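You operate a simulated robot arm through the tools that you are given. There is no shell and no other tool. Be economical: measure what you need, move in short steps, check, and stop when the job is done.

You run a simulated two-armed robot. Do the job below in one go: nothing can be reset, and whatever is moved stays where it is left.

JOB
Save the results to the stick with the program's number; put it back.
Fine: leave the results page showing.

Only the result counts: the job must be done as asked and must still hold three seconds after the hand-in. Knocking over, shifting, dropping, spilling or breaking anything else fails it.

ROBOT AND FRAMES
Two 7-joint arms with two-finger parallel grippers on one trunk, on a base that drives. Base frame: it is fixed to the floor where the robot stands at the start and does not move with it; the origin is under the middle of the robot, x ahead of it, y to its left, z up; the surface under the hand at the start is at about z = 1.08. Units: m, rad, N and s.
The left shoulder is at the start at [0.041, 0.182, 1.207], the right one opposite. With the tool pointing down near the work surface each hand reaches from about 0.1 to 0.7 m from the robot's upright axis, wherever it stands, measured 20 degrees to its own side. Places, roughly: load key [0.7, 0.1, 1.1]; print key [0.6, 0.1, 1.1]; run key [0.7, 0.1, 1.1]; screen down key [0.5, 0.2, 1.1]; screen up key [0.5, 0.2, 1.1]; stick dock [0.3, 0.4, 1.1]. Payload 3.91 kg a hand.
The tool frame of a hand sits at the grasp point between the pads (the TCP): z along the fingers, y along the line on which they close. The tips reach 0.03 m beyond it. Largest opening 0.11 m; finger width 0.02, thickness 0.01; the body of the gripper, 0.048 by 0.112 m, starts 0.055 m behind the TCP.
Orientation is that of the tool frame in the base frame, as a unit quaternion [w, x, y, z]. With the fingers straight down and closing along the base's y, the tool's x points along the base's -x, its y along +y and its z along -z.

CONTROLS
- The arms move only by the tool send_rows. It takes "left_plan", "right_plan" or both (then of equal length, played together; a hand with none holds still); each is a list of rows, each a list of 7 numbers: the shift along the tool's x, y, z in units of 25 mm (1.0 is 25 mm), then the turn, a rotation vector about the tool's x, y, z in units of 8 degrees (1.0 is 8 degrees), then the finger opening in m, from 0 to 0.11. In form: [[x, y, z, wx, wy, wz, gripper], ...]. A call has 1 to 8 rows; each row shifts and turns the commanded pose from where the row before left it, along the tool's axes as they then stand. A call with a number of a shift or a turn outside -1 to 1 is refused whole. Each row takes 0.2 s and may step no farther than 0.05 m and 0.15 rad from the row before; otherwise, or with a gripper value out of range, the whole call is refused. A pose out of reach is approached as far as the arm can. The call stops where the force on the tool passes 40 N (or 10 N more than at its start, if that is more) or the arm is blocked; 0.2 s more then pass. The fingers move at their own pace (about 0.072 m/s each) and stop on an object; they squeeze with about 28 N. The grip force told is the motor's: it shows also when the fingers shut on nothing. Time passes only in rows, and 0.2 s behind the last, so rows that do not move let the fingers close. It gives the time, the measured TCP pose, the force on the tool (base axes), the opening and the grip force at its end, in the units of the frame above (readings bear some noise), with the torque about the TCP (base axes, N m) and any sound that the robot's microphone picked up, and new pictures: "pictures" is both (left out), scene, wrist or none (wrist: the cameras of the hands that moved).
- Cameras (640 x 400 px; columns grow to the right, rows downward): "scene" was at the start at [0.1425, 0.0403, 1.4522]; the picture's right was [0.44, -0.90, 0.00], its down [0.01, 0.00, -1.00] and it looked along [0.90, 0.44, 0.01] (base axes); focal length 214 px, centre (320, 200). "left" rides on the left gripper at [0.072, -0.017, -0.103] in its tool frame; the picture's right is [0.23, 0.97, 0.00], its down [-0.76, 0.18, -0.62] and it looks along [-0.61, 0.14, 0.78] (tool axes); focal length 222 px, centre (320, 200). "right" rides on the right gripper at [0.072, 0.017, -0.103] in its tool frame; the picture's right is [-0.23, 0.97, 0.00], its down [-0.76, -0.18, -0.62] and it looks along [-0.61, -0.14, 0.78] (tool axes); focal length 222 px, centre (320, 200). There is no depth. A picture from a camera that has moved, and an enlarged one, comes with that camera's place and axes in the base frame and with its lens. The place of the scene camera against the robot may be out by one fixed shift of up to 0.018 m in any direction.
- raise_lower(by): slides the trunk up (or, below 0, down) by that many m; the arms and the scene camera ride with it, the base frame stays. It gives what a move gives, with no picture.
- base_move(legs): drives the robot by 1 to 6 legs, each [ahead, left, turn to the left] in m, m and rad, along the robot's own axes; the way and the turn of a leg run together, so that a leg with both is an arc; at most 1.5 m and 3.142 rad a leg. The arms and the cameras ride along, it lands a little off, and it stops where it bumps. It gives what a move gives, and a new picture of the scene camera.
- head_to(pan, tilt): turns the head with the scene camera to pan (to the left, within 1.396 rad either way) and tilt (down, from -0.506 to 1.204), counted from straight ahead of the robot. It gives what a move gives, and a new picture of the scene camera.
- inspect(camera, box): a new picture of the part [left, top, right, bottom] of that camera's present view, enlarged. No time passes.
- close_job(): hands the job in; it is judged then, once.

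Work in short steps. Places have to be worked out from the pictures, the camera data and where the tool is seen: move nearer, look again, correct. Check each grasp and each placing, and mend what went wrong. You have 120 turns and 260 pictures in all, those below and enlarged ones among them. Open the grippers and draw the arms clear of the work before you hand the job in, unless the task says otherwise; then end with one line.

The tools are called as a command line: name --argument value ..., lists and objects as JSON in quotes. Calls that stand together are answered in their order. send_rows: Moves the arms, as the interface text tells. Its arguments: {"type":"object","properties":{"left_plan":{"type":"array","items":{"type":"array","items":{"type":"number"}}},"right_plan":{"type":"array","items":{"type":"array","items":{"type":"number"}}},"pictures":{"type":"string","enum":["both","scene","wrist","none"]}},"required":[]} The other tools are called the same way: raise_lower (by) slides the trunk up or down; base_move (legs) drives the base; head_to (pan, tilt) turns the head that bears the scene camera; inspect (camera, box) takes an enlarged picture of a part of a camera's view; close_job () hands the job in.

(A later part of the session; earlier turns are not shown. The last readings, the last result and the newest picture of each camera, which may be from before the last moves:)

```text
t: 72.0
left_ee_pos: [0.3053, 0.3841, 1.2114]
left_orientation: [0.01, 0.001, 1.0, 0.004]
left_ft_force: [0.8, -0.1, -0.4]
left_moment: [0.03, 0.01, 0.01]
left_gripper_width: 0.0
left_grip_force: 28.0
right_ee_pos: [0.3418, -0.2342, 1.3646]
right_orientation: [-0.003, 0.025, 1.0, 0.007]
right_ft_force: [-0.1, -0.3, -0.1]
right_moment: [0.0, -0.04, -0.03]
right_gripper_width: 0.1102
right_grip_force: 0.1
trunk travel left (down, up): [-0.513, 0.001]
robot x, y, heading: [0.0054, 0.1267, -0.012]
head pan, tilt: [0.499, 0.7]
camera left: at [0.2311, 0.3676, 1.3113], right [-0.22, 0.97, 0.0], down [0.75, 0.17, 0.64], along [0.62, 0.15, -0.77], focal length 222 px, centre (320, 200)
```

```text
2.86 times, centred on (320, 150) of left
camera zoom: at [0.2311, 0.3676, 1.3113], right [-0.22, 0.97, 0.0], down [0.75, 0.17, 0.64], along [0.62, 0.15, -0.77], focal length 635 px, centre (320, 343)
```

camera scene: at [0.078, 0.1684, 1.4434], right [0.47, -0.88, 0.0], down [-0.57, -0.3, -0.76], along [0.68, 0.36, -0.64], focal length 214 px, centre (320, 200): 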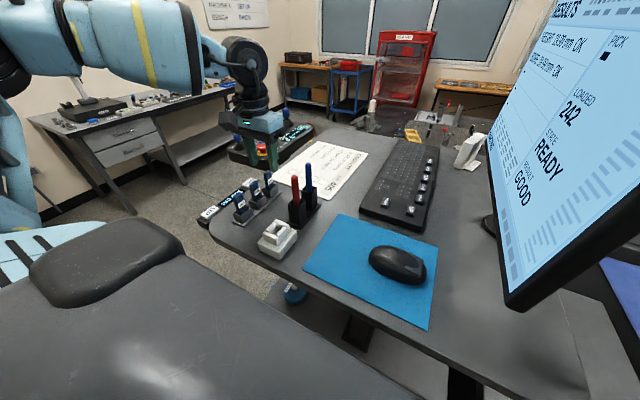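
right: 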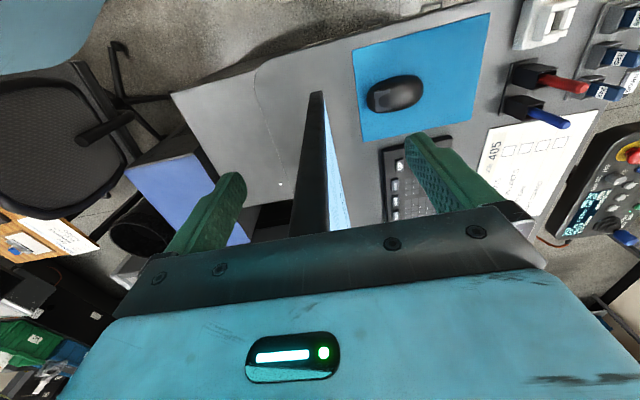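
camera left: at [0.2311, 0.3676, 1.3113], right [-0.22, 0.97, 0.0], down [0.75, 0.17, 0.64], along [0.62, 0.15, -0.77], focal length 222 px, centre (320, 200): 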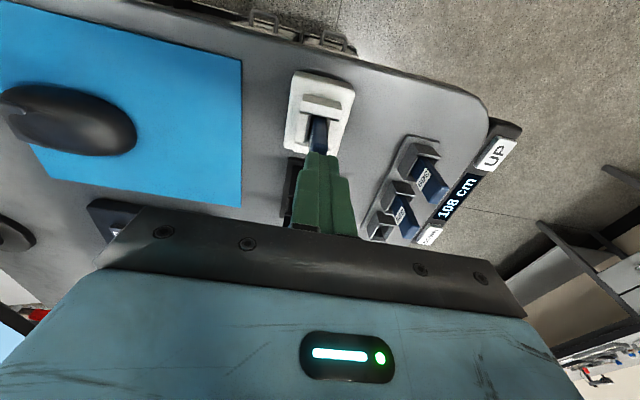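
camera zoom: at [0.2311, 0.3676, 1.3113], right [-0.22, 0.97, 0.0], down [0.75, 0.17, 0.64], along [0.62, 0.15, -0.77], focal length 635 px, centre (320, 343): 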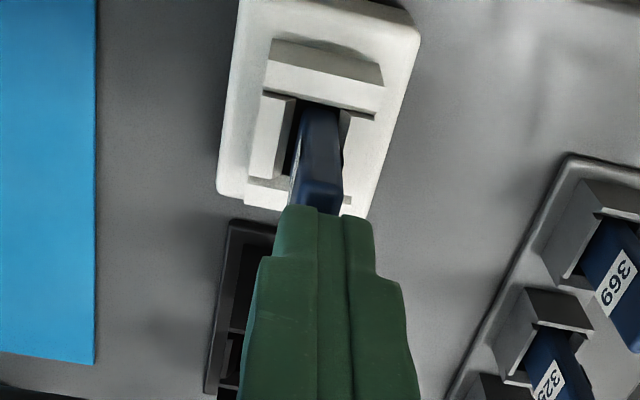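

Just above the stick; pushing down in 4 mm steps.

send_rows --left_plan '[[0, 0, 0.16, 0, 0, 0, 0.0], [0, 0, 0.16, 0, 0, 0, 0.0], [0, 0, 0.16, 0, 0, 0, 0.0], [0, 0, 0.16, 0, 0, 0, 0.0], [0, 0, 0.16, 0, 0, 0, 0.0]]' --pictures "wrist"

inspect --camera "scene" --box '[230, 180, 320, 270]'

inspect --camera "scene" --box '[480, 0, 640, 220]'

```text
t: 72.8
left_ee_pos: [0.3055, 0.3839, 1.2075]
left_orientation: [0.02, 0.003, 1.0, 0.002]
left_ft_force: [-4.3, -0.7, 27.9]
left_moment: [0.03, 0.32, 0.0]
left_gripper_width: 0.0002
left_grip_force: 28.2
right_ee_pos: [0.3406, -0.2338, 1.3646]
right_orientation: [-0.003, 0.024, 1.0, 0.007]
right_ft_force: [0.3, 0.1, 1.2]
right_moment: [-0.03, -0.01, 0.03]
right_gripper_width: 0.1101
right_grip_force: 0.0
trunk travel left (down, up): [-0.513, 0.001]
robot x, y, heading: [0.0027, 0.1254, -0.007]
head pan, tilt: [0.499, 0.7]
stopped in row 3 (left hand): the force on the tool passed its limit at 46 N (the readings are from after the stop); the commanded pose is now the measured one
camera left: at [0.2294, 0.3667, 1.3055], right [-0.22, 0.97, 0.0], down [0.74, 0.17, 0.65], along [0.64, 0.14, -0.76], focal length 222 px, centre (320, 200)
```

left: 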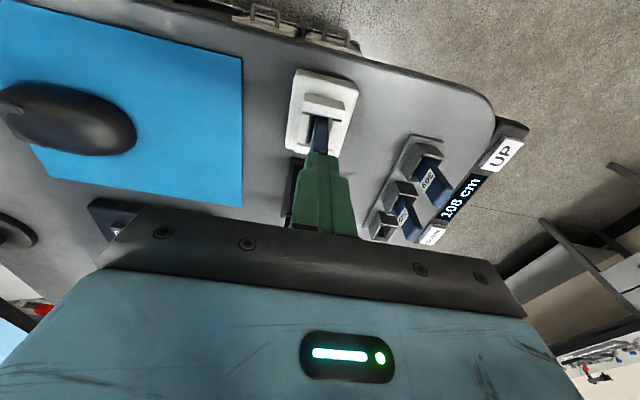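

```text
4.44 times, centred on (275, 225) of scene
camera zoom: at [0.0758, 0.1678, 1.4437], right [0.47, -0.88, 0.0], down [-0.57, -0.3, -0.77], along [0.68, 0.36, -0.64], focal length 953 px, centre (520, 89)
```

zoom: 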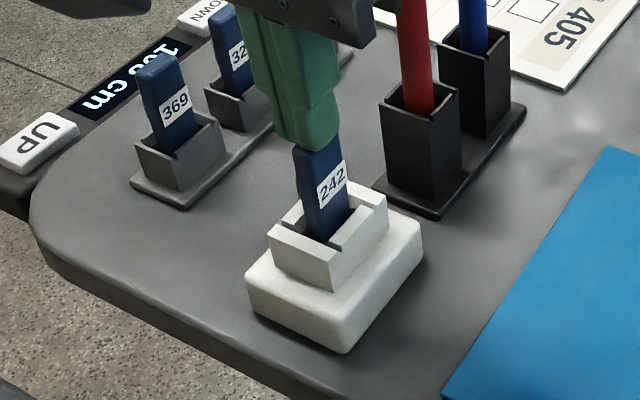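

```text
1.82 times, centred on (560, 110) of scene
camera zoom: at [0.0758, 0.1678, 1.4437], right [0.47, -0.88, 0.0], down [-0.57, -0.3, -0.77], along [0.68, 0.36, -0.64], focal length 390 px, centre (-116, 364)
```

zoom: 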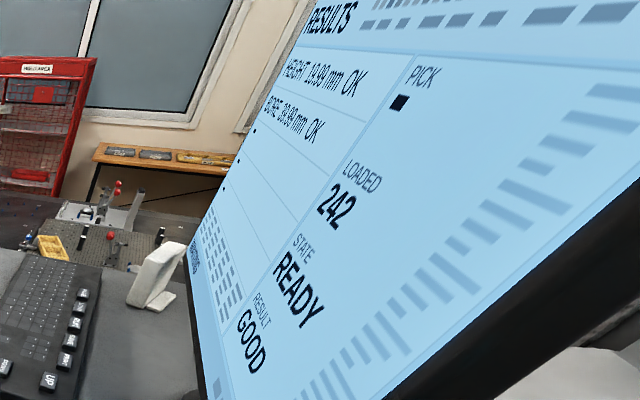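

The stick is bottomed in the dock (hard stop at top ≈1.178). I rise clear and turn the robot again to reach SAVE.

send_rows --left_plan '[[0, 0, -0.6, 0, 0, 0, 0], [0, 0, -1, 0, 0, 0, 0], [0, 0, -1, 0, 0, 0, 0], [0, 0, -1, 0, 0, 0, 0], [0, 0, -0.6, 0, 0, 0, 0]]' --pictures "none"

base_move --legs '[[0, 0, -0.4]]'

```text
t: 74.0
left_ee_pos: [0.3019, 0.3834, 1.3087]
left_orientation: [0.015, 0.001, 1.0, 0.003]
left_ft_force: [-0.5, 0.3, 1.1]
left_moment: [0.01, -0.02, 0.02]
left_gripper_width: 0.0
left_grip_force: 28.1
right_ee_pos: [0.341, -0.2341, 1.3644]
right_orientation: [-0.002, 0.024, 1.0, 0.007]
right_ft_force: [-1.1, 0.3, 0.4]
right_moment: [-0.01, -0.04, -0.01]
right_gripper_width: 0.11
right_grip_force: 0.1
trunk travel left (down, up): [-0.513, 0.001]
robot x, y, heading: [0.0038, 0.1267, -0.013]
head pan, tilt: [0.499, 0.7]
```

```text
t: 75.6
left_ee_pos: [0.3791, 0.2455, 1.3085]
left_orientation: [0.016, 0.204, 0.979, 0.0]
left_ft_force: [-0.4, 0.2, -0.4]
left_moment: [0.0, -0.02, -0.03]
left_gripper_width: 0.0
left_grip_force: 27.8
right_ee_pos: [0.1716, -0.3392, 1.3637]
right_orientation: [-0.002, 0.226, 0.974, 0.008]
right_ft_force: [-1.2, 0.1, 0.4]
right_moment: [0.0, 0.01, 0.0]
right_gripper_width: 0.1101
right_grip_force: 0.2
trunk travel left (down, up): [-0.513, 0.001]
robot x, y, heading: [0.0043, 0.1266, -0.413]
head pan, tilt: [0.499, 0.7]
camera scene: at [0.0863, 0.1316, 1.4435], right [0.08, -1.0, 0.0], down [-0.64, -0.05, -0.76], along [0.76, 0.06, -0.64], focal length 214 px, centre (320, 200)
```

scene: 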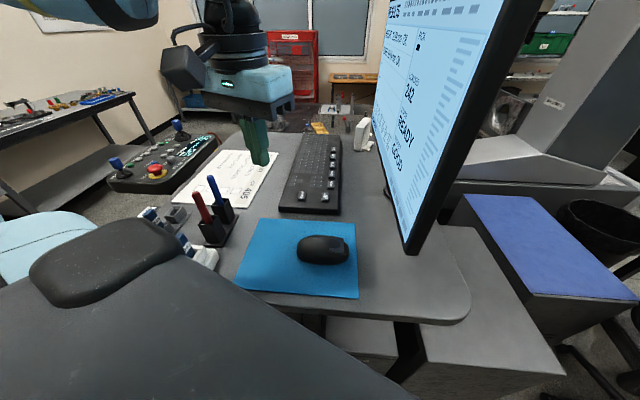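

Tilt the tool slightly forward and approach above SAVE (≈(0.63,0.142)).

send_rows --left_plan '[[0, 0, 0, 0, -1, 0, 0], [0, 0, 0, 0, -1, 0, 0], [0, 0, 0, 0, -1, 0, 0], [-0.84, 0.025, 0.96, 0, 0, 0, 0], [-0.84, 0.025, 0.96, 0, 0, 0, 0], [-0.84, 0.025, 0.96, 0, 0, 0, 0], [-0.84, 0.025, 0.96, 0, 0, 0, 0], [-0.84, 0.025, 0.96, 0, 0, 0, 0]]' --pictures "none"

send_rows --left_plan '[[-0.84, 0.025, 0.96, 0, 0, 0, 0], [-0.84, 0.025, 0.96, 0, 0, 0, 0], [-0.84, 0.025, 0.96, 0, 0, 0, 0], [-0.84, 0.025, 0.96, 0, 0, 0, 0]]' --pictures "both"

inspect --camera "left" --box '[220, 60, 420, 220]'

inspect --camera "scene" --box '[250, 110, 380, 230]'

```text
t: 77.4
left_ee_pos: [0.5155, 0.1886, 1.2453]
left_orientation: [0.219, 0.2, 0.954, -0.042]
left_ft_force: [0.3, -0.4, -0.1]
left_moment: [-0.02, -0.02, 0.02]
left_gripper_width: 0.0
left_grip_force: 27.5
right_ee_pos: [0.1727, -0.3392, 1.3648]
right_orientation: [-0.003, 0.225, 0.974, 0.008]
right_ft_force: [0.0, -0.2, 0.2]
right_moment: [0.02, 0.0, 0.01]
right_gripper_width: 0.1101
right_grip_force: 0.0
trunk travel left (down, up): [-0.513, 0.001]
robot x, y, heading: [0.0086, 0.1289, -0.412]
head pan, tilt: [0.499, 0.7]
```

```text
t: 78.4
left_ee_pos: [0.6242, 0.1437, 1.1937]
left_orientation: [0.218, 0.199, 0.955, -0.042]
left_ft_force: [0.2, 0.1, -0.4]
left_moment: [-0.02, -0.04, -0.01]
left_gripper_width: 0.0
left_grip_force: 28.4
right_ee_pos: [0.1731, -0.3393, 1.3624]
right_orientation: [-0.002, 0.225, 0.974, 0.009]
right_ft_force: [-0.8, -0.7, -0.3]
right_moment: [0.0, 0.01, 0.03]
right_gripper_width: 0.1098
right_grip_force: 0.0
trunk travel left (down, up): [-0.513, 0.001]
robot x, y, heading: [0.0014, 0.1261, -0.41]
head pan, tilt: [0.499, 0.7]
camera scene: at [0.0883, 0.131, 1.4432], right [0.08, -1.0, 0.0], down [-0.64, -0.05, -0.76], along [0.76, 0.06, -0.65], focal length 214 px, centre (320, 200)
camera left: at [0.5172, 0.1721, 1.2537], right [0.2, 0.98, -0.09], down [0.45, -0.01, 0.89], along [0.87, -0.22, -0.44], focal length 222 px, centre (320, 200)
```

scene: 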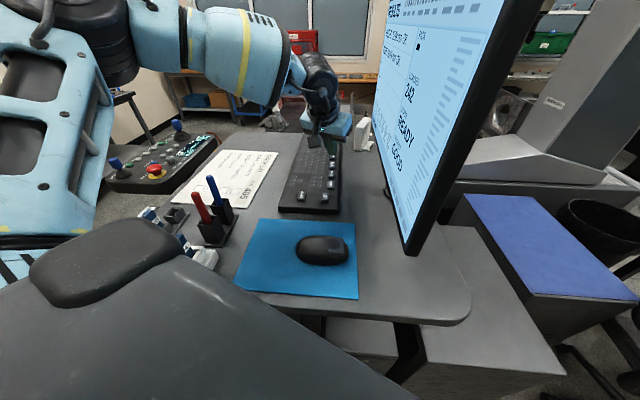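
left: 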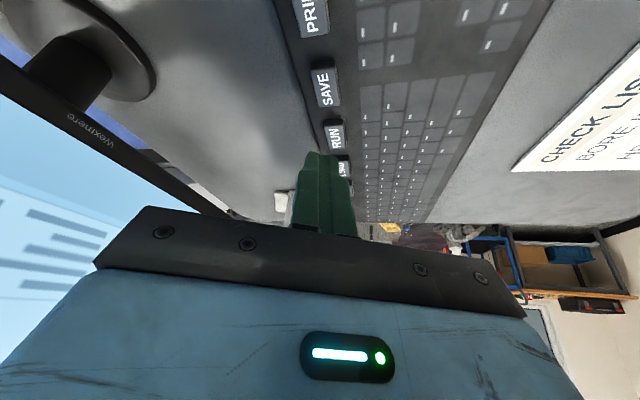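

```text
2.50 times, centred on (320, 140) of left
camera zoom: at [0.5172, 0.1721, 1.2537], right [0.2, 0.98, -0.09], down [0.45, -0.01, 0.89], along [0.87, -0.22, -0.44], focal length 555 px, centre (320, 350)
```

zoom: 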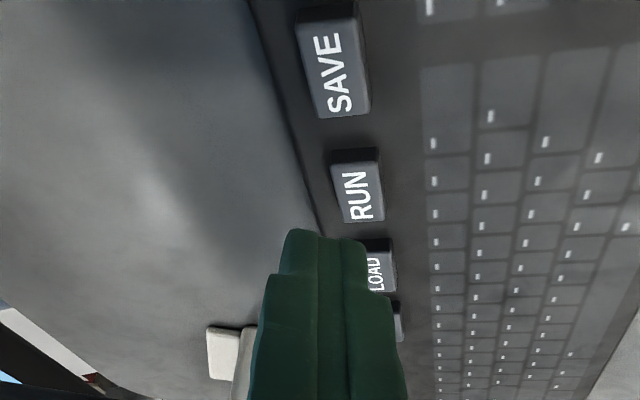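

```text
3.33 times, centred on (315, 170) of scene
camera zoom: at [0.0883, 0.131, 1.4432], right [0.08, -1.0, 0.0], down [-0.64, -0.05, -0.76], along [0.76, 0.06, -0.65], focal length 715 px, centre (337, 300)
```

zoom: 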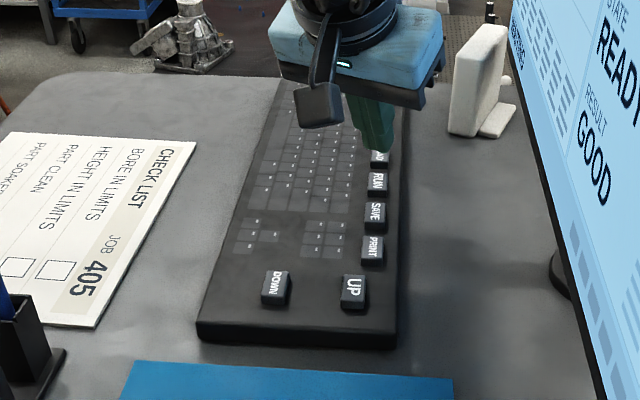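

SAVE at ≈(0.624,0.141). I correct and lower to ~15 mm above it.

send_rows --left_plan '[[0.565, -0.05, 0.615, 0, 0, 0, 0], [0.565, -0.05, 0.615, 0, 0, 0, 0]]' --pictures "wrist"

inspect --camera "left" --box '[220, 60, 420, 220]'

inspect --camera "scene" --box '[290, 130, 370, 210]'

```text
t: 79.0
left_ee_pos: [0.6121, 0.1476, 1.1575]
left_orientation: [0.219, 0.198, 0.954, -0.042]
left_ft_force: [-0.3, 0.0, 0.1]
left_moment: [0.0, -0.02, -0.04]
left_gripper_width: 0.0001
left_grip_force: 27.8
right_ee_pos: [0.1722, -0.3398, 1.3641]
right_orientation: [-0.002, 0.225, 0.974, 0.007]
right_ft_force: [0.0, 0.0, -0.2]
right_moment: [0.01, 0.01, -0.02]
right_gripper_width: 0.11
right_grip_force: 0.0
trunk travel left (down, up): [-0.513, 0.001]
robot x, y, heading: [0.0056, 0.1272, -0.413]
head pan, tilt: [0.499, 0.7]
camera left: at [0.5042, 0.1757, 1.2155], right [0.2, 0.98, -0.09], down [0.45, -0.01, 0.89], along [0.87, -0.22, -0.44], focal length 222 px, centre (320, 200)
```

left: 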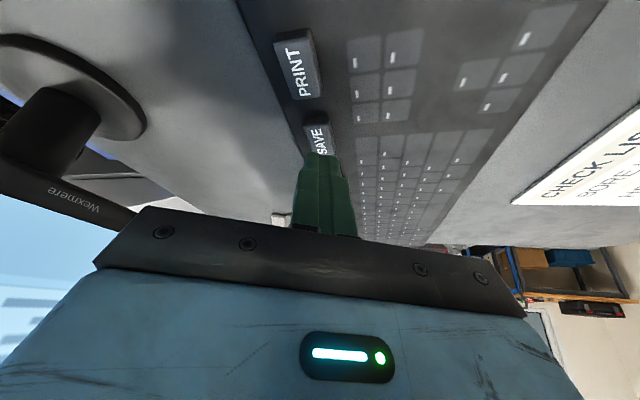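

```text
2.50 times, centred on (320, 140) of left
camera zoom: at [0.5042, 0.1757, 1.2155], right [0.2, 0.98, -0.09], down [0.45, -0.01, 0.89], along [0.87, -0.22, -0.44], focal length 555 px, centre (320, 350)
```

zoom: 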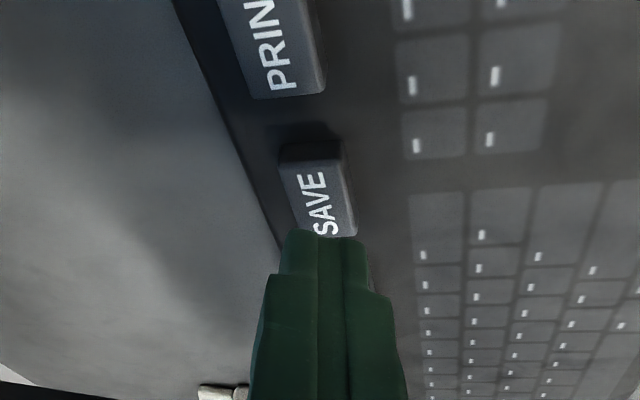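

```text
5.00 times, centred on (330, 170) of scene
camera zoom: at [0.0868, 0.1315, 1.4434], right [0.08, -1.0, 0.0], down [-0.64, -0.05, -0.76], along [0.76, 0.06, -0.64], focal length 1072 px, centre (270, 350)
```

zoom: 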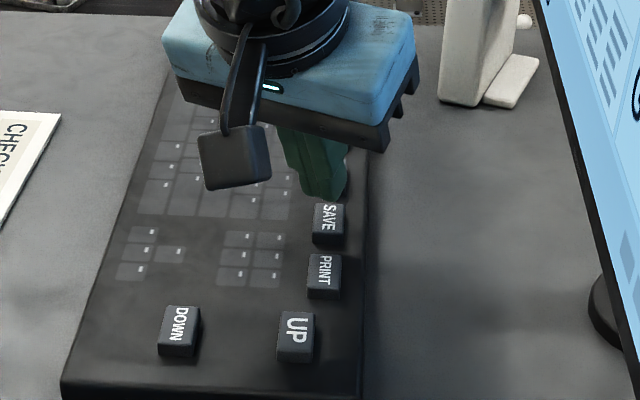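

Well aligned over SAVE; pressing straight down.

send_rows --left_plan '[[0.139, -0.03, 0.288, 0, 0, 0, 0], [0.139, 0, 0.288, 0, 0, 0, 0], [0.087, 0, 0.18, 0, 0, 0, 0], [0.052, 0, 0.108, 0, 0, 0, 0], [0.052, 0, 0.108, 0, 0, 0, 0]]' --pictures "wrist"

inspect --camera "scene" --box '[360, 0, 540, 240]'

```text
t: 80.2
left_ee_pos: [0.6121, 0.148, 1.1339]
left_orientation: [0.224, 0.199, 0.953, -0.044]
left_ft_force: [3.0, 3.4, 19.6]
left_moment: [0.04, -0.17, 0.02]
left_gripper_width: 0.0001
left_grip_force: 27.8
right_ee_pos: [0.1687, -0.3371, 1.3648]
right_orientation: [0.0, 0.224, 0.975, 0.007]
right_ft_force: [-0.1, -0.6, 0.4]
right_moment: [-0.01, 0.02, 0.0]
right_gripper_width: 0.11
right_grip_force: 0.0
trunk travel left (down, up): [-0.513, 0.001]
robot x, y, heading: [0.0056, 0.1277, -0.415]
head pan, tilt: [0.499, 0.7]
heard: click
camera left: at [0.5034, 0.1762, 1.1925], right [0.2, 0.98, -0.09], down [0.44, 0.0, 0.9], along [0.87, -0.22, -0.43], focal length 222 px, centre (320, 200)
```

left: 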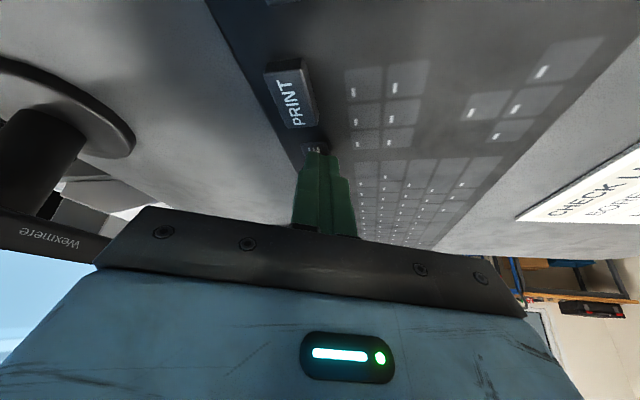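

```text
1.67 times, centred on (450, 120) of scene
camera zoom: at [0.0842, 0.1323, 1.4439], right [0.08, -1.0, 0.0], down [-0.64, -0.05, -0.77], along [0.76, 0.06, -0.64], focal length 358 px, centre (103, 333)
```

zoom: 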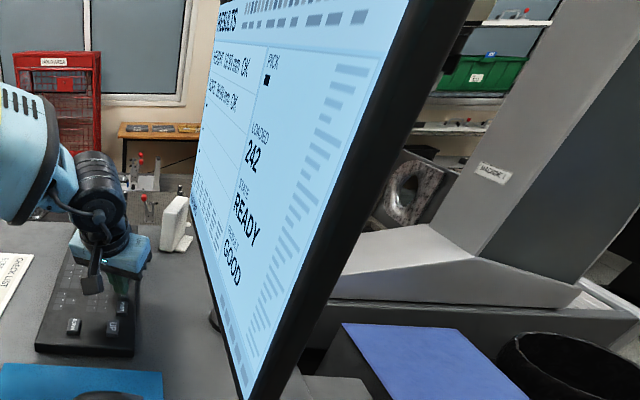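

Click heard. I lift off and check the status line at the screen's lower left.

send_rows --left_plan '[[-0.434, 0, -0.9, 0, 0, 0, 0], [-0.434, 0, -0.9, 0, 0, 0, 0]]' --pictures "none"

inspect --camera "scene" --box '[360, 60, 440, 180]'

inspect --camera "left" --box '[0, 60, 200, 400]'

```text
t: 80.8
left_ee_pos: [0.6115, 0.1478, 1.1789]
left_orientation: [0.218, 0.199, 0.955, -0.042]
left_ft_force: [-0.2, 0.4, 0.3]
left_moment: [0.03, -0.02, -0.03]
left_gripper_width: 0.0
left_grip_force: 28.2
right_ee_pos: [0.1707, -0.3384, 1.3641]
right_orientation: [-0.002, 0.224, 0.974, 0.007]
right_ft_force: [-0.3, 0.0, -1.0]
right_moment: [0.0, -0.03, 0.01]
right_gripper_width: 0.1101
right_grip_force: 0.0
trunk travel left (down, up): [-0.513, 0.001]
robot x, y, heading: [0.0031, 0.1246, -0.414]
head pan, tilt: [0.499, 0.7]
```

```text
3.33 times, centred on (400, 120) of scene
camera zoom: at [0.0851, 0.1318, 1.4436], right [0.08, -1.0, 0.0], down [-0.64, -0.05, -0.77], along [0.76, 0.06, -0.64], focal length 715 px, centre (53, 467)
```

zoom: 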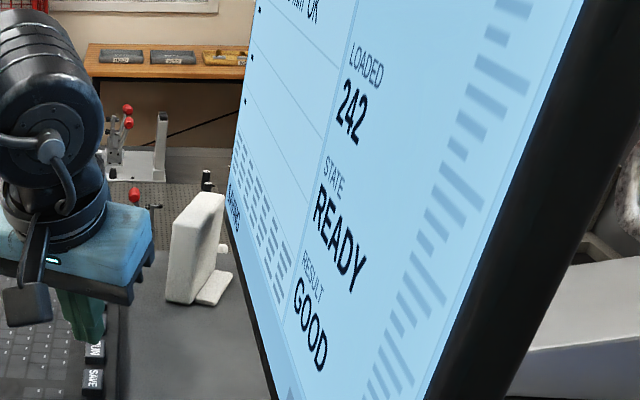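

```text
1.18 times, centred on (100, 230) of left
camera zoom: at [0.5031, 0.177, 1.239], right [0.2, 0.98, -0.09], down [0.45, -0.01, 0.89], along [0.87, -0.22, -0.44], focal length 261 px, centre (579, 165)
```

zoom: 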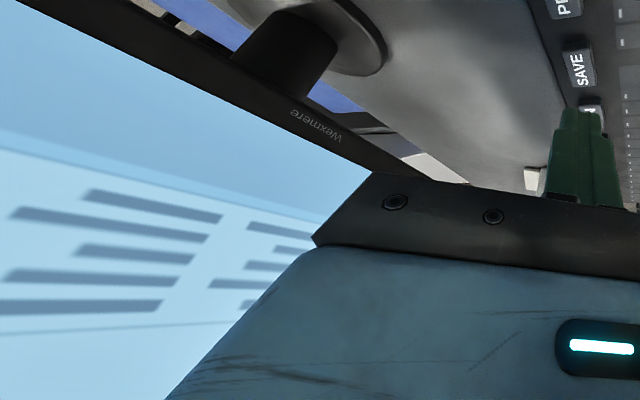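

I zoom tightly on the status line.

inspect --camera "scene" --box '[364, 108, 384, 134]'

head_to --pan 0.1 --tilt 0.3

```text
15.38 times, centred on (374, 121) of scene
camera zoom: at [0.0851, 0.1318, 1.4436], right [0.08, -1.0, 0.0], down [-0.64, -0.05, -0.77], along [0.76, 0.06, -0.64], focal length 3300 px, centre (-511, 1415)
```

zoom: 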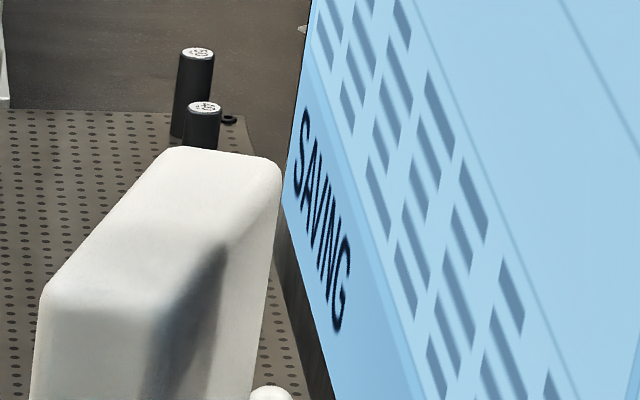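

```text
t: 81.7
left_ee_pos: [0.6126, 0.148, 1.1794]
left_orientation: [0.219, 0.199, 0.954, -0.042]
left_ft_force: [-0.2, -1.0, -0.5]
left_moment: [0.0, -0.02, 0.01]
left_gripper_width: 0.0
left_grip_force: 27.6
right_ee_pos: [0.1706, -0.3388, 1.365]
right_orientation: [-0.002, 0.224, 0.975, 0.008]
right_ft_force: [1.2, 0.0, -0.7]
right_moment: [0.01, -0.04, 0.03]
right_gripper_width: 0.1098
right_grip_force: 0.0
trunk travel left (down, up): [-0.513, 0.001]
robot x, y, heading: [0.0009, 0.1296, -0.418]
head pan, tilt: [0.099, 0.3]
camera scene: at [0.0906, 0.0955, 1.4795], right [-0.31, -0.95, 0.0], down [-0.28, 0.09, -0.95], along [0.91, -0.3, -0.3], focal length 214 px, centre (320, 200)
```

scene: 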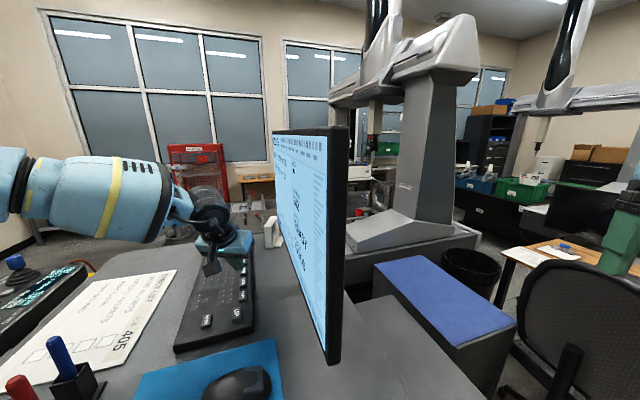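

"SAVING" is showing, so the dock registers the stick. I retract the hand while it saves.

send_rows --left_plan '[[0.6, 0, -0.96, 0, 0, 0, 0], [0.84, 0, -0.96, 0, 0, 0, 0], [0.84, 0, -0.96, 0, 0, 0, 0], [0.84, 0, -0.96, 0, 0, 0, 0], [0.84, 0, -0.96, 0, 0, 0, 0], [0.84, 0, -0.8, 0, 0, 0, 0], [0.84, 0, -0.6, 0, 0, 0, 0], [0.84, 0, -0.4, 0, 0, 0, 0]]' --pictures "none"

send_rows --left_plan '[[0.84, 0, -0.4, 0, 1, 0, 0.04], [0, 0, 0, 0, 1, 0, 0.04], [0, 0, 0, 0, 1.0, 0, 0.04]]' --pictures "scene"

inspect --camera "scene" --box '[260, 120, 340, 260]'

```text
t: 83.5
left_ee_pos: [0.4104, 0.2323, 1.2586]
left_orientation: [0.219, 0.198, 0.954, -0.042]
left_ft_force: [0.2, 0.4, 0.3]
left_moment: [0.01, -0.07, 0.0]
left_gripper_width: 0.0001
left_grip_force: 27.4
right_ee_pos: [0.1712, -0.3379, 1.3653]
right_orientation: [0.0, 0.225, 0.974, 0.007]
right_ft_force: [-0.8, 0.7, -0.2]
right_moment: [0.0, -0.03, 0.0]
right_gripper_width: 0.1102
right_grip_force: 0.2
trunk travel left (down, up): [-0.513, 0.001]
robot x, y, heading: [0.0009, 0.1255, -0.412]
head pan, tilt: [0.099, 0.3]
```

```text
t: 84.3
left_ee_pos: [0.3898, 0.2416, 1.2574]
left_orientation: [0.015, 0.204, 0.979, 0.001]
left_ft_force: [-0.8, 0.2, -0.8]
left_moment: [-0.02, 0.0, -0.04]
left_gripper_width: 0.04
left_grip_force: 0.1
right_ee_pos: [0.1719, -0.3399, 1.3651]
right_orientation: [-0.002, 0.225, 0.974, 0.008]
right_ft_force: [0.5, -0.3, -0.1]
right_moment: [0.04, 0.01, 0.04]
right_gripper_width: 0.1097
right_grip_force: 0.2
trunk travel left (down, up): [-0.513, 0.001]
robot x, y, heading: [0.0043, 0.1307, -0.419]
head pan, tilt: [0.099, 0.3]
camera scene: at [0.0914, 0.0948, 1.4794], right [-0.31, -0.95, 0.0], down [-0.28, 0.09, -0.95], along [0.91, -0.3, -0.3], focal length 214 px, centre (320, 200)
```

scene: 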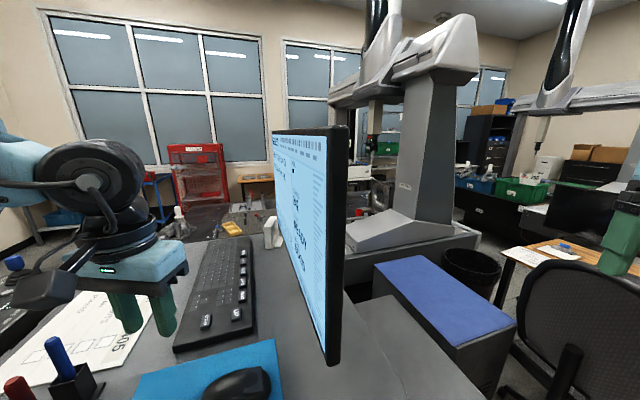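

```text
2.86 times, centred on (300, 190) of scene
camera zoom: at [0.0914, 0.0948, 1.4794], right [-0.31, -0.95, 0.0], down [-0.28, 0.09, -0.95], along [0.91, -0.3, -0.3], focal length 613 px, centre (377, 229)
```

zoom: 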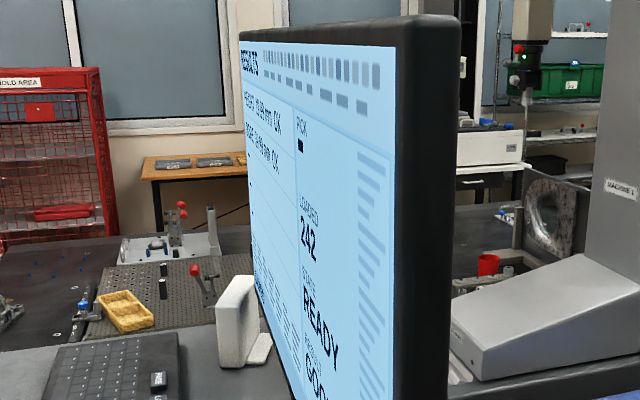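

I raise the hand above the pens, turn the base back, and read the status.

send_rows --left_plan '[[0, 0, -1, 0, 0, 0, 0.04], [0, 0, -1, 0, 0, 0, 0.04], [0, 0, -0.2, 0, 0, 0, 0.04]]' --pictures "none"

base_move --legs '[[0, 0, 0.405]]'

head_to --pan 0.5 --tilt 0.7

inspect --camera "scene" --box '[470, 60, 560, 180]'

```text
t: 85.1
left_ee_pos: [0.3874, 0.2426, 1.3134]
left_orientation: [0.017, 0.203, 0.979, 0.0]
left_ft_force: [0.4, -1.1, 0.0]
left_moment: [0.0, -0.02, -0.02]
left_gripper_width: 0.0403
left_grip_force: 0.1
right_ee_pos: [0.1724, -0.3382, 1.3645]
right_orientation: [-0.003, 0.225, 0.974, 0.007]
right_ft_force: [-0.8, 0.4, -0.2]
right_moment: [-0.01, 0.02, -0.01]
right_gripper_width: 0.1101
right_grip_force: 0.0
trunk travel left (down, up): [-0.513, 0.001]
robot x, y, heading: [0.0026, 0.1258, -0.413]
head pan, tilt: [0.099, 0.3]
```

```text
t: 86.7
left_ee_pos: [0.3114, 0.3829, 1.3138]
left_orientation: [0.016, 0.004, 1.0, 0.003]
left_ft_force: [-0.1, 0.0, -0.7]
left_moment: [0.01, 0.02, -0.01]
left_gripper_width: 0.0401
left_grip_force: 0.1
right_ee_pos: [0.3397, -0.2356, 1.3637]
right_orientation: [-0.003, 0.027, 1.0, 0.007]
right_ft_force: [-0.8, -0.2, 0.1]
right_moment: [0.03, -0.04, -0.01]
right_gripper_width: 0.1099
right_grip_force: 0.1
trunk travel left (down, up): [-0.513, 0.001]
robot x, y, heading: [0.0034, 0.1276, -0.013]
head pan, tilt: [0.099, 0.3]
camera scene: at [0.0955, 0.1363, 1.4796], right [0.08, -1.0, 0.0], down [-0.29, -0.03, -0.96], along [0.95, 0.08, -0.3], focal length 214 px, centre (320, 200)
```

scene: 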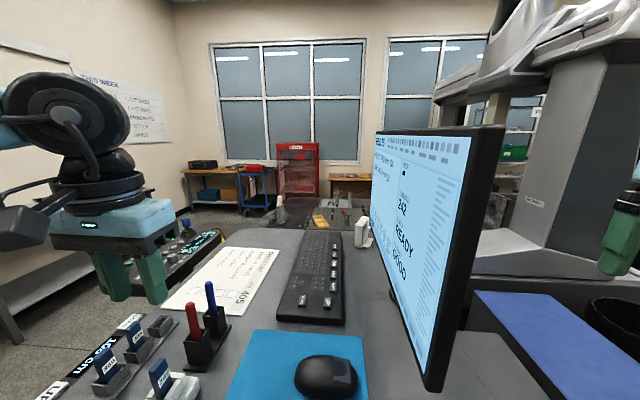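

```text
t: 87.5
left_ee_pos: [0.3113, 0.3845, 1.3124]
left_orientation: [0.015, 0.005, 1.0, 0.003]
left_ft_force: [0.3, 0.3, -0.5]
left_moment: [0.05, 0.01, 0.01]
left_gripper_width: 0.04
left_grip_force: 0.0
right_ee_pos: [0.3391, -0.2359, 1.3645]
right_orientation: [-0.004, 0.027, 1.0, 0.007]
right_ft_force: [0.4, 0.5, 0.5]
right_moment: [0.04, 0.0, 0.01]
right_gripper_width: 0.1101
right_grip_force: 0.0
trunk travel left (down, up): [-0.513, 0.001]
robot x, y, heading: [0.0075, 0.1267, -0.018]
head pan, tilt: [0.499, 0.7]
camera scene: at [0.0776, 0.1679, 1.4436], right [0.47, -0.89, 0.0], down [-0.57, -0.3, -0.77], along [0.68, 0.36, -0.64], focal length 214 px, centre (320, 200)
```

scene: 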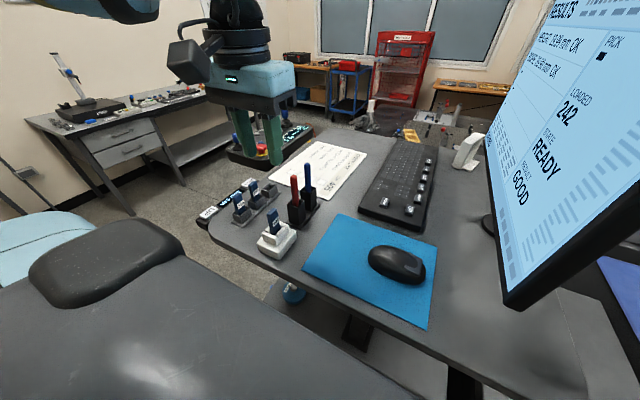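

```text
3.33 times, centred on (515, 120) of scene
camera zoom: at [0.0776, 0.1679, 1.4436], right [0.47, -0.89, 0.0], down [-0.57, -0.3, -0.77], along [0.68, 0.36, -0.64], focal length 715 px, centre (-330, 467)
```

zoom: 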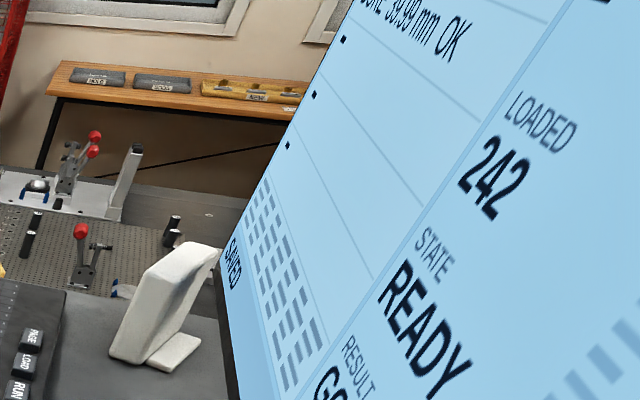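

"SAVED" is shown. Now I go back for the stick: open to 4 cm and descend to just above it.

send_rows --left_plan '[[0.3, 0, 1, 0, 0.13, 0, 0.045], [0, 0, 1, 0, 0, 0, 0.045], [0, 0, 1, 0, 0, 0, 0.045], [0, 0, 0.8, 0, 0, 0, 0.045]]' --pictures "wrist"

inspect --camera "left" --box '[260, 80, 380, 220]'

inspect --camera "scene" --box '[230, 180, 320, 270]'

```text
t: 88.5
left_ee_pos: [0.3066, 0.3843, 1.218]
left_orientation: [0.007, 0.005, 1.0, 0.003]
left_ft_force: [0.7, -0.4, 0.0]
left_moment: [0.0, 0.0, 0.0]
left_gripper_width: 0.045
left_grip_force: 0.0
right_ee_pos: [0.3401, -0.235, 1.3641]
right_orientation: [-0.003, 0.028, 1.0, 0.007]
right_ft_force: [0.3, 1.6, 0.0]
right_moment: [-0.02, 0.0, 0.0]
right_gripper_width: 0.1099
right_grip_force: 0.0
trunk travel left (down, up): [-0.513, 0.001]
robot x, y, heading: [0.0025, 0.1274, -0.013]
head pan, tilt: [0.499, 0.7]
camera left: at [0.2328, 0.368, 1.3187], right [-0.22, 0.98, 0.0], down [0.75, 0.17, 0.63], along [0.62, 0.14, -0.77], focal length 222 px, centre (320, 200)
```

left: 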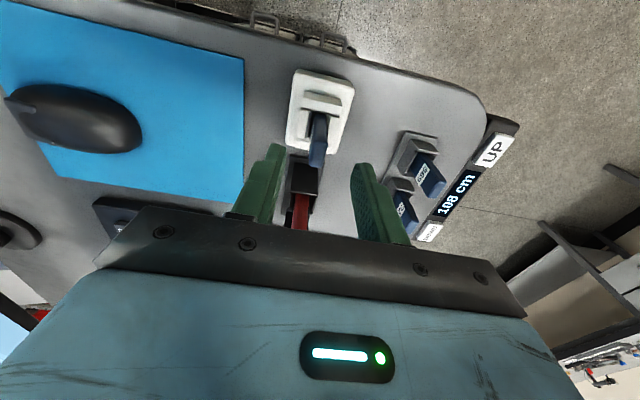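

```text
2.86 times, centred on (320, 150) of left
camera zoom: at [0.2328, 0.368, 1.3187], right [-0.22, 0.98, 0.0], down [0.75, 0.17, 0.63], along [0.62, 0.14, -0.77], focal length 635 px, centre (320, 343)
```

zoom: 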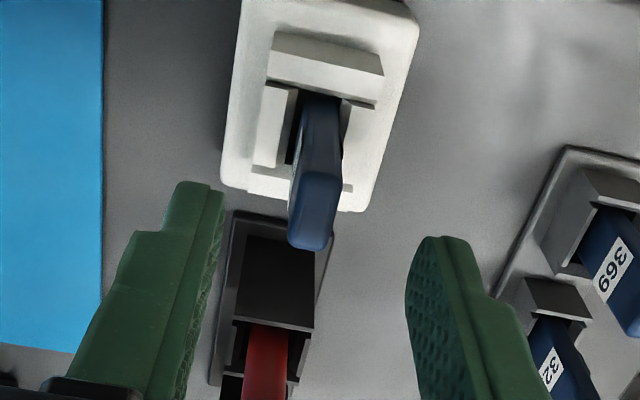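

```text
4.44 times, centred on (275, 225) of scene
camera zoom: at [0.0779, 0.1683, 1.4435], right [0.47, -0.88, 0.0], down [-0.57, -0.3, -0.76], along [0.68, 0.36, -0.64], focal length 953 px, centre (520, 89)
```

zoom: 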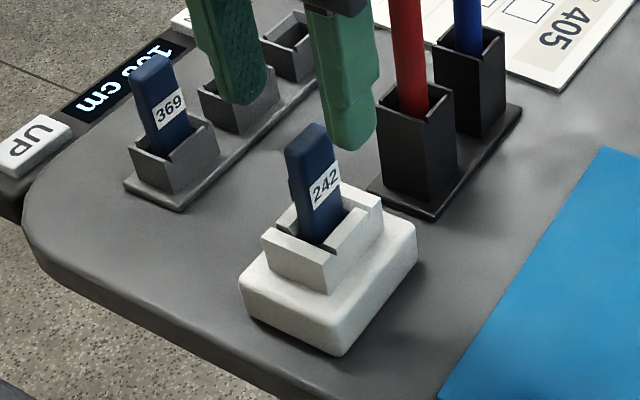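

Aligned; I descend to TCP z≈1.165 and close.

send_rows --left_plan '[[0.12, -0.03, 0.8, 0, 0, 0, 0.045], [0, 0, 0.8, 0, 0, 0, 0.045], [0, 0, 0.5, 0, 0, 0, 0.045], [0, 0, 0, 0, 0, 0, 0.0], [0, 0, 0, 0, 0, 0, 0.0], [0, 0, 0, 0, 0, 0, 0.0]]' --pictures "wrist"

inspect --camera "left" --box '[260, 80, 380, 220]'

```text
t: 89.9
left_ee_pos: [0.3038, 0.3832, 1.1658]
left_orientation: [0.007, 0.004, 1.0, 0.004]
left_ft_force: [-1.1, -4.8, -1.6]
left_moment: [-0.2, -0.01, 0.01]
left_gripper_width: 0.0097
left_grip_force: 27.7
right_ee_pos: [0.3403, -0.2371, 1.3625]
right_orientation: [-0.003, 0.027, 1.0, 0.007]
right_ft_force: [-0.4, 0.2, 0.3]
right_moment: [0.0, 0.01, 0.01]
right_gripper_width: 0.11
right_grip_force: 0.0
trunk travel left (down, up): [-0.513, 0.001]
robot x, y, heading: [0.006, 0.1291, -0.016]
head pan, tilt: [0.499, 0.7]
camera left: at [0.2296, 0.367, 1.2664], right [-0.22, 0.98, 0.0], down [0.76, 0.17, 0.63], along [0.62, 0.14, -0.77], focal length 222 px, centre (320, 200)
```

left: 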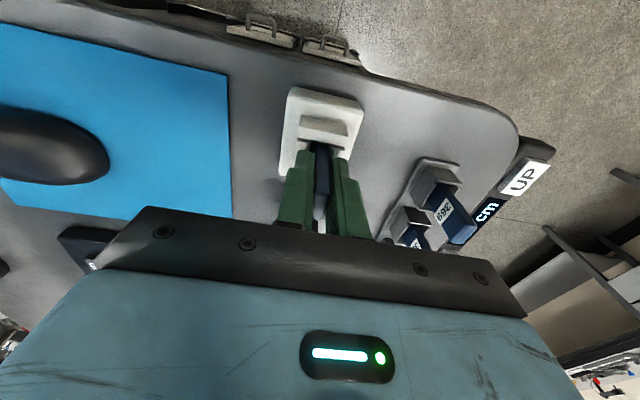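

```text
2.86 times, centred on (320, 150) of left
camera zoom: at [0.2296, 0.367, 1.2664], right [-0.22, 0.98, 0.0], down [0.76, 0.17, 0.63], along [0.62, 0.14, -0.77], focal length 635 px, centre (320, 343)
```

zoom: 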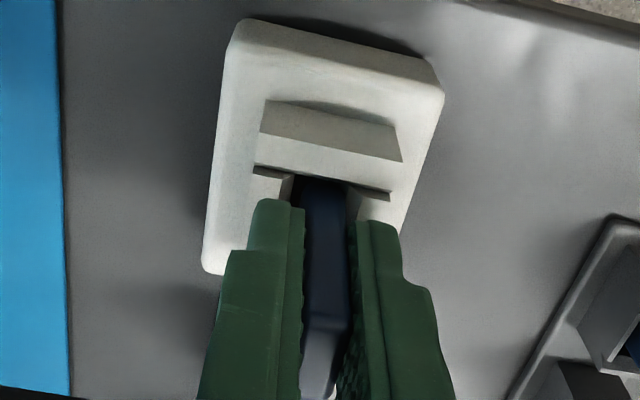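

Gripped. I lift straight out and carry it back to above its holder at (0.428,0.500).

send_rows --left_plan '[[0, 0, -0.5, 0, 0, 0, 0], [0, 0, -1, 0, 0, 0, 0], [0, 0, -1, 0, 0, 0, 0], [0, 0, -1, 0, 0, 0, 0], [0, 0, -0.4, 0, 0, 0, 0]]' --pictures "none"

send_rows --left_plan '[[-0.82, 0.78, 0, 0, 0, 0, 0], [-0.82, 0.78, 0, 0, 0, 0, 0], [-0.82, 0.78, 0, 0, 0, 0, 0], [-0.82, 0.78, 0, 0, 0, 0, 0], [-0.82, 0.78, 0, 0, 0, 0, 0], [-0.82, 0.78, 0, 0, 0, 0, 0]]' --pictures "wrist"

inspect --camera "left" --box '[260, 80, 380, 220]'

inspect --camera "scene" --box '[220, 130, 320, 230]'

inspect --camera "scene" --box '[470, 0, 640, 220]'

```text
t: 91.1
left_ee_pos: [0.302, 0.3834, 1.2637]
left_orientation: [0.005, 0.005, 1.0, 0.003]
left_ft_force: [0.9, 0.8, 0.6]
left_moment: [0.01, -0.02, 0.01]
left_gripper_width: 0.0099
left_grip_force: 27.7
right_ee_pos: [0.3391, -0.2368, 1.3635]
right_orientation: [-0.004, 0.027, 1.0, 0.007]
right_ft_force: [0.7, -0.4, -0.7]
right_moment: [-0.03, 0.01, 0.01]
right_gripper_width: 0.11
right_grip_force: 0.0
trunk travel left (down, up): [-0.513, 0.001]
robot x, y, heading: [0.0049, 0.1252, -0.013]
head pan, tilt: [0.499, 0.7]
```

```text
t: 92.5
left_ee_pos: [0.4274, 0.5003, 1.2644]
left_orientation: [0.007, 0.005, 1.0, 0.004]
left_ft_force: [-0.2, 0.0, 0.1]
left_moment: [0.01, 0.0, -0.02]
left_gripper_width: 0.0098
left_grip_force: 28.2
right_ee_pos: [0.3419, -0.2359, 1.3642]
right_orientation: [-0.003, 0.027, 1.0, 0.007]
right_ft_force: [0.1, -0.7, 0.0]
right_moment: [-0.01, -0.05, -0.01]
right_gripper_width: 0.1097
right_grip_force: 0.1
trunk travel left (down, up): [-0.513, 0.001]
robot x, y, heading: [0.0024, 0.1267, -0.012]
head pan, tilt: [0.499, 0.7]
camera left: at [0.3543, 0.4837, 1.3651], right [-0.22, 0.98, 0.0], down [0.76, 0.17, 0.63], along [0.62, 0.14, -0.77], focal length 222 px, centre (320, 200)
```

left: 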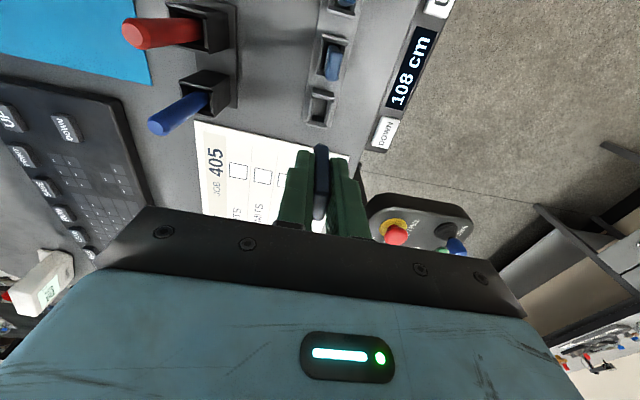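

```text
2.86 times, centred on (320, 150) of left
camera zoom: at [0.3543, 0.4837, 1.3651], right [-0.22, 0.98, 0.0], down [0.76, 0.17, 0.63], along [0.62, 0.14, -0.77], focal length 635 px, centre (320, 343)
```

zoom: 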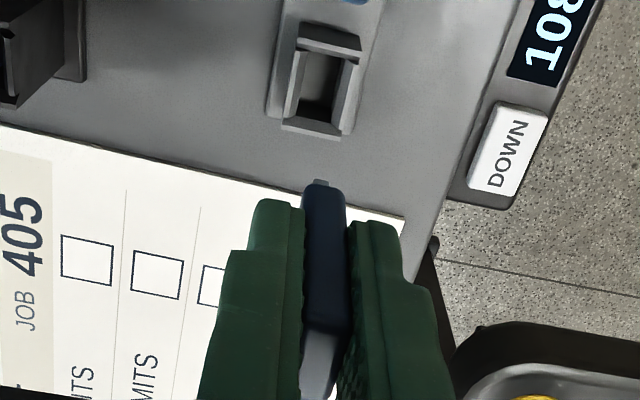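

```text
4.00 times, centred on (270, 180) of scene
camera zoom: at [0.0784, 0.1683, 1.4434], right [0.47, -0.88, 0.0], down [-0.57, -0.3, -0.76], along [0.68, 0.36, -0.64], focal length 858 px, centre (520, 280)
```

zoom: 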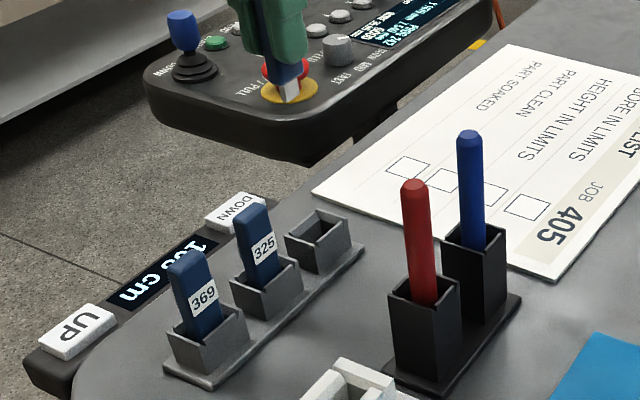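

```text
1.82 times, centred on (555, 110) of scene
camera zoom: at [0.0784, 0.1683, 1.4434], right [0.47, -0.88, 0.0], down [-0.57, -0.3, -0.76], along [0.68, 0.36, -0.64], focal length 390 px, centre (-107, 364)
```

zoom: 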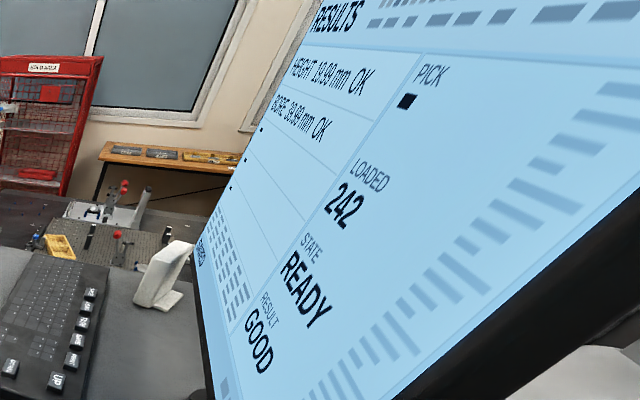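

Grasp looks identical to the original one, so the same pose (0.428,0.500,1.149) should seat it. I lower to just above the holder.

send_rows --left_plan '[[-0.03, 0.02, 1, 0, 0, 0, 0], [0, 0, 1, 0, 0, 0, 0], [0, 0, 1, 0, 0, 0, 0], [0, 0, 0.4, 0, 0, 0, 0]]' --pictures "wrist"

inspect --camera "left" --box '[260, 80, 380, 220]'

inspect --camera "scene" --box '[230, 140, 310, 220]'

```text
t: 93.5
left_ee_pos: [0.4295, 0.5018, 1.1793]
left_orientation: [0.007, 0.004, 1.0, 0.003]
left_ft_force: [0.3, -0.2, -0.2]
left_moment: [-0.01, -0.02, -0.01]
left_gripper_width: 0.0097
left_grip_force: 28.6
right_ee_pos: [0.34, -0.2361, 1.3642]
right_orientation: [-0.004, 0.027, 1.0, 0.007]
right_ft_force: [0.2, 0.1, -0.2]
right_moment: [-0.02, 0.0, -0.01]
right_gripper_width: 0.1098
right_grip_force: 0.0
trunk travel left (down, up): [-0.513, 0.001]
robot x, y, heading: [0.0043, 0.1247, -0.015]
head pan, tilt: [0.499, 0.7]
camera left: at [0.3564, 0.4838, 1.2807], right [-0.22, 0.98, 0.0], down [0.75, 0.17, 0.63], along [0.62, 0.14, -0.77], focal length 222 px, centre (320, 200)
```

left: 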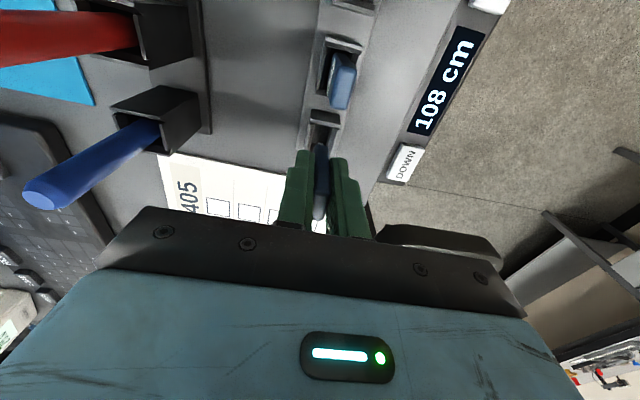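

```text
2.86 times, centred on (320, 150) of left
camera zoom: at [0.3564, 0.4838, 1.2807], right [-0.22, 0.98, 0.0], down [0.75, 0.17, 0.63], along [0.62, 0.14, -0.77], focal length 635 px, centre (320, 343)
```

zoom: 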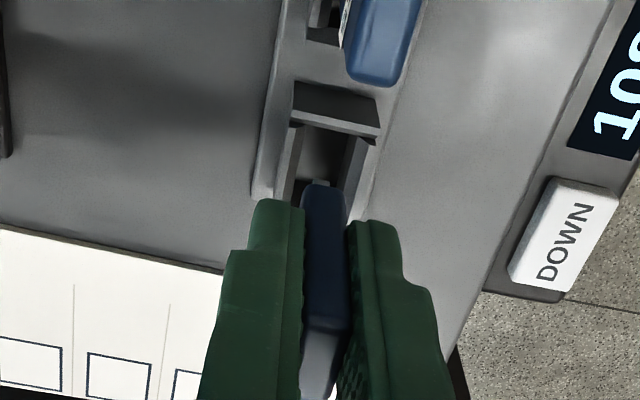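

```text
5.00 times, centred on (270, 180) of scene
camera zoom: at [0.0777, 0.168, 1.4435], right [0.47, -0.88, 0.0], down [-0.57, -0.3, -0.76], along [0.68, 0.36, -0.64], focal length 1072 px, centre (570, 300)
```

zoom: 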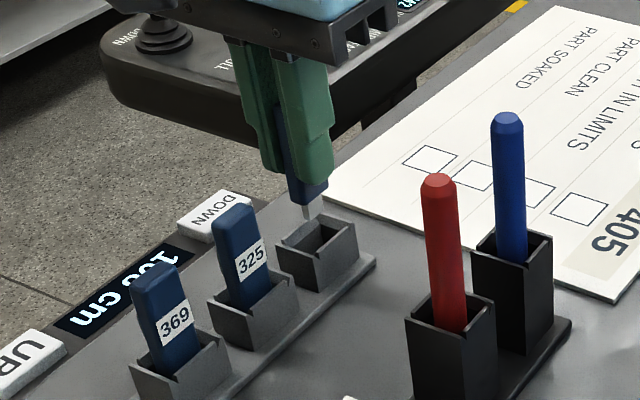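

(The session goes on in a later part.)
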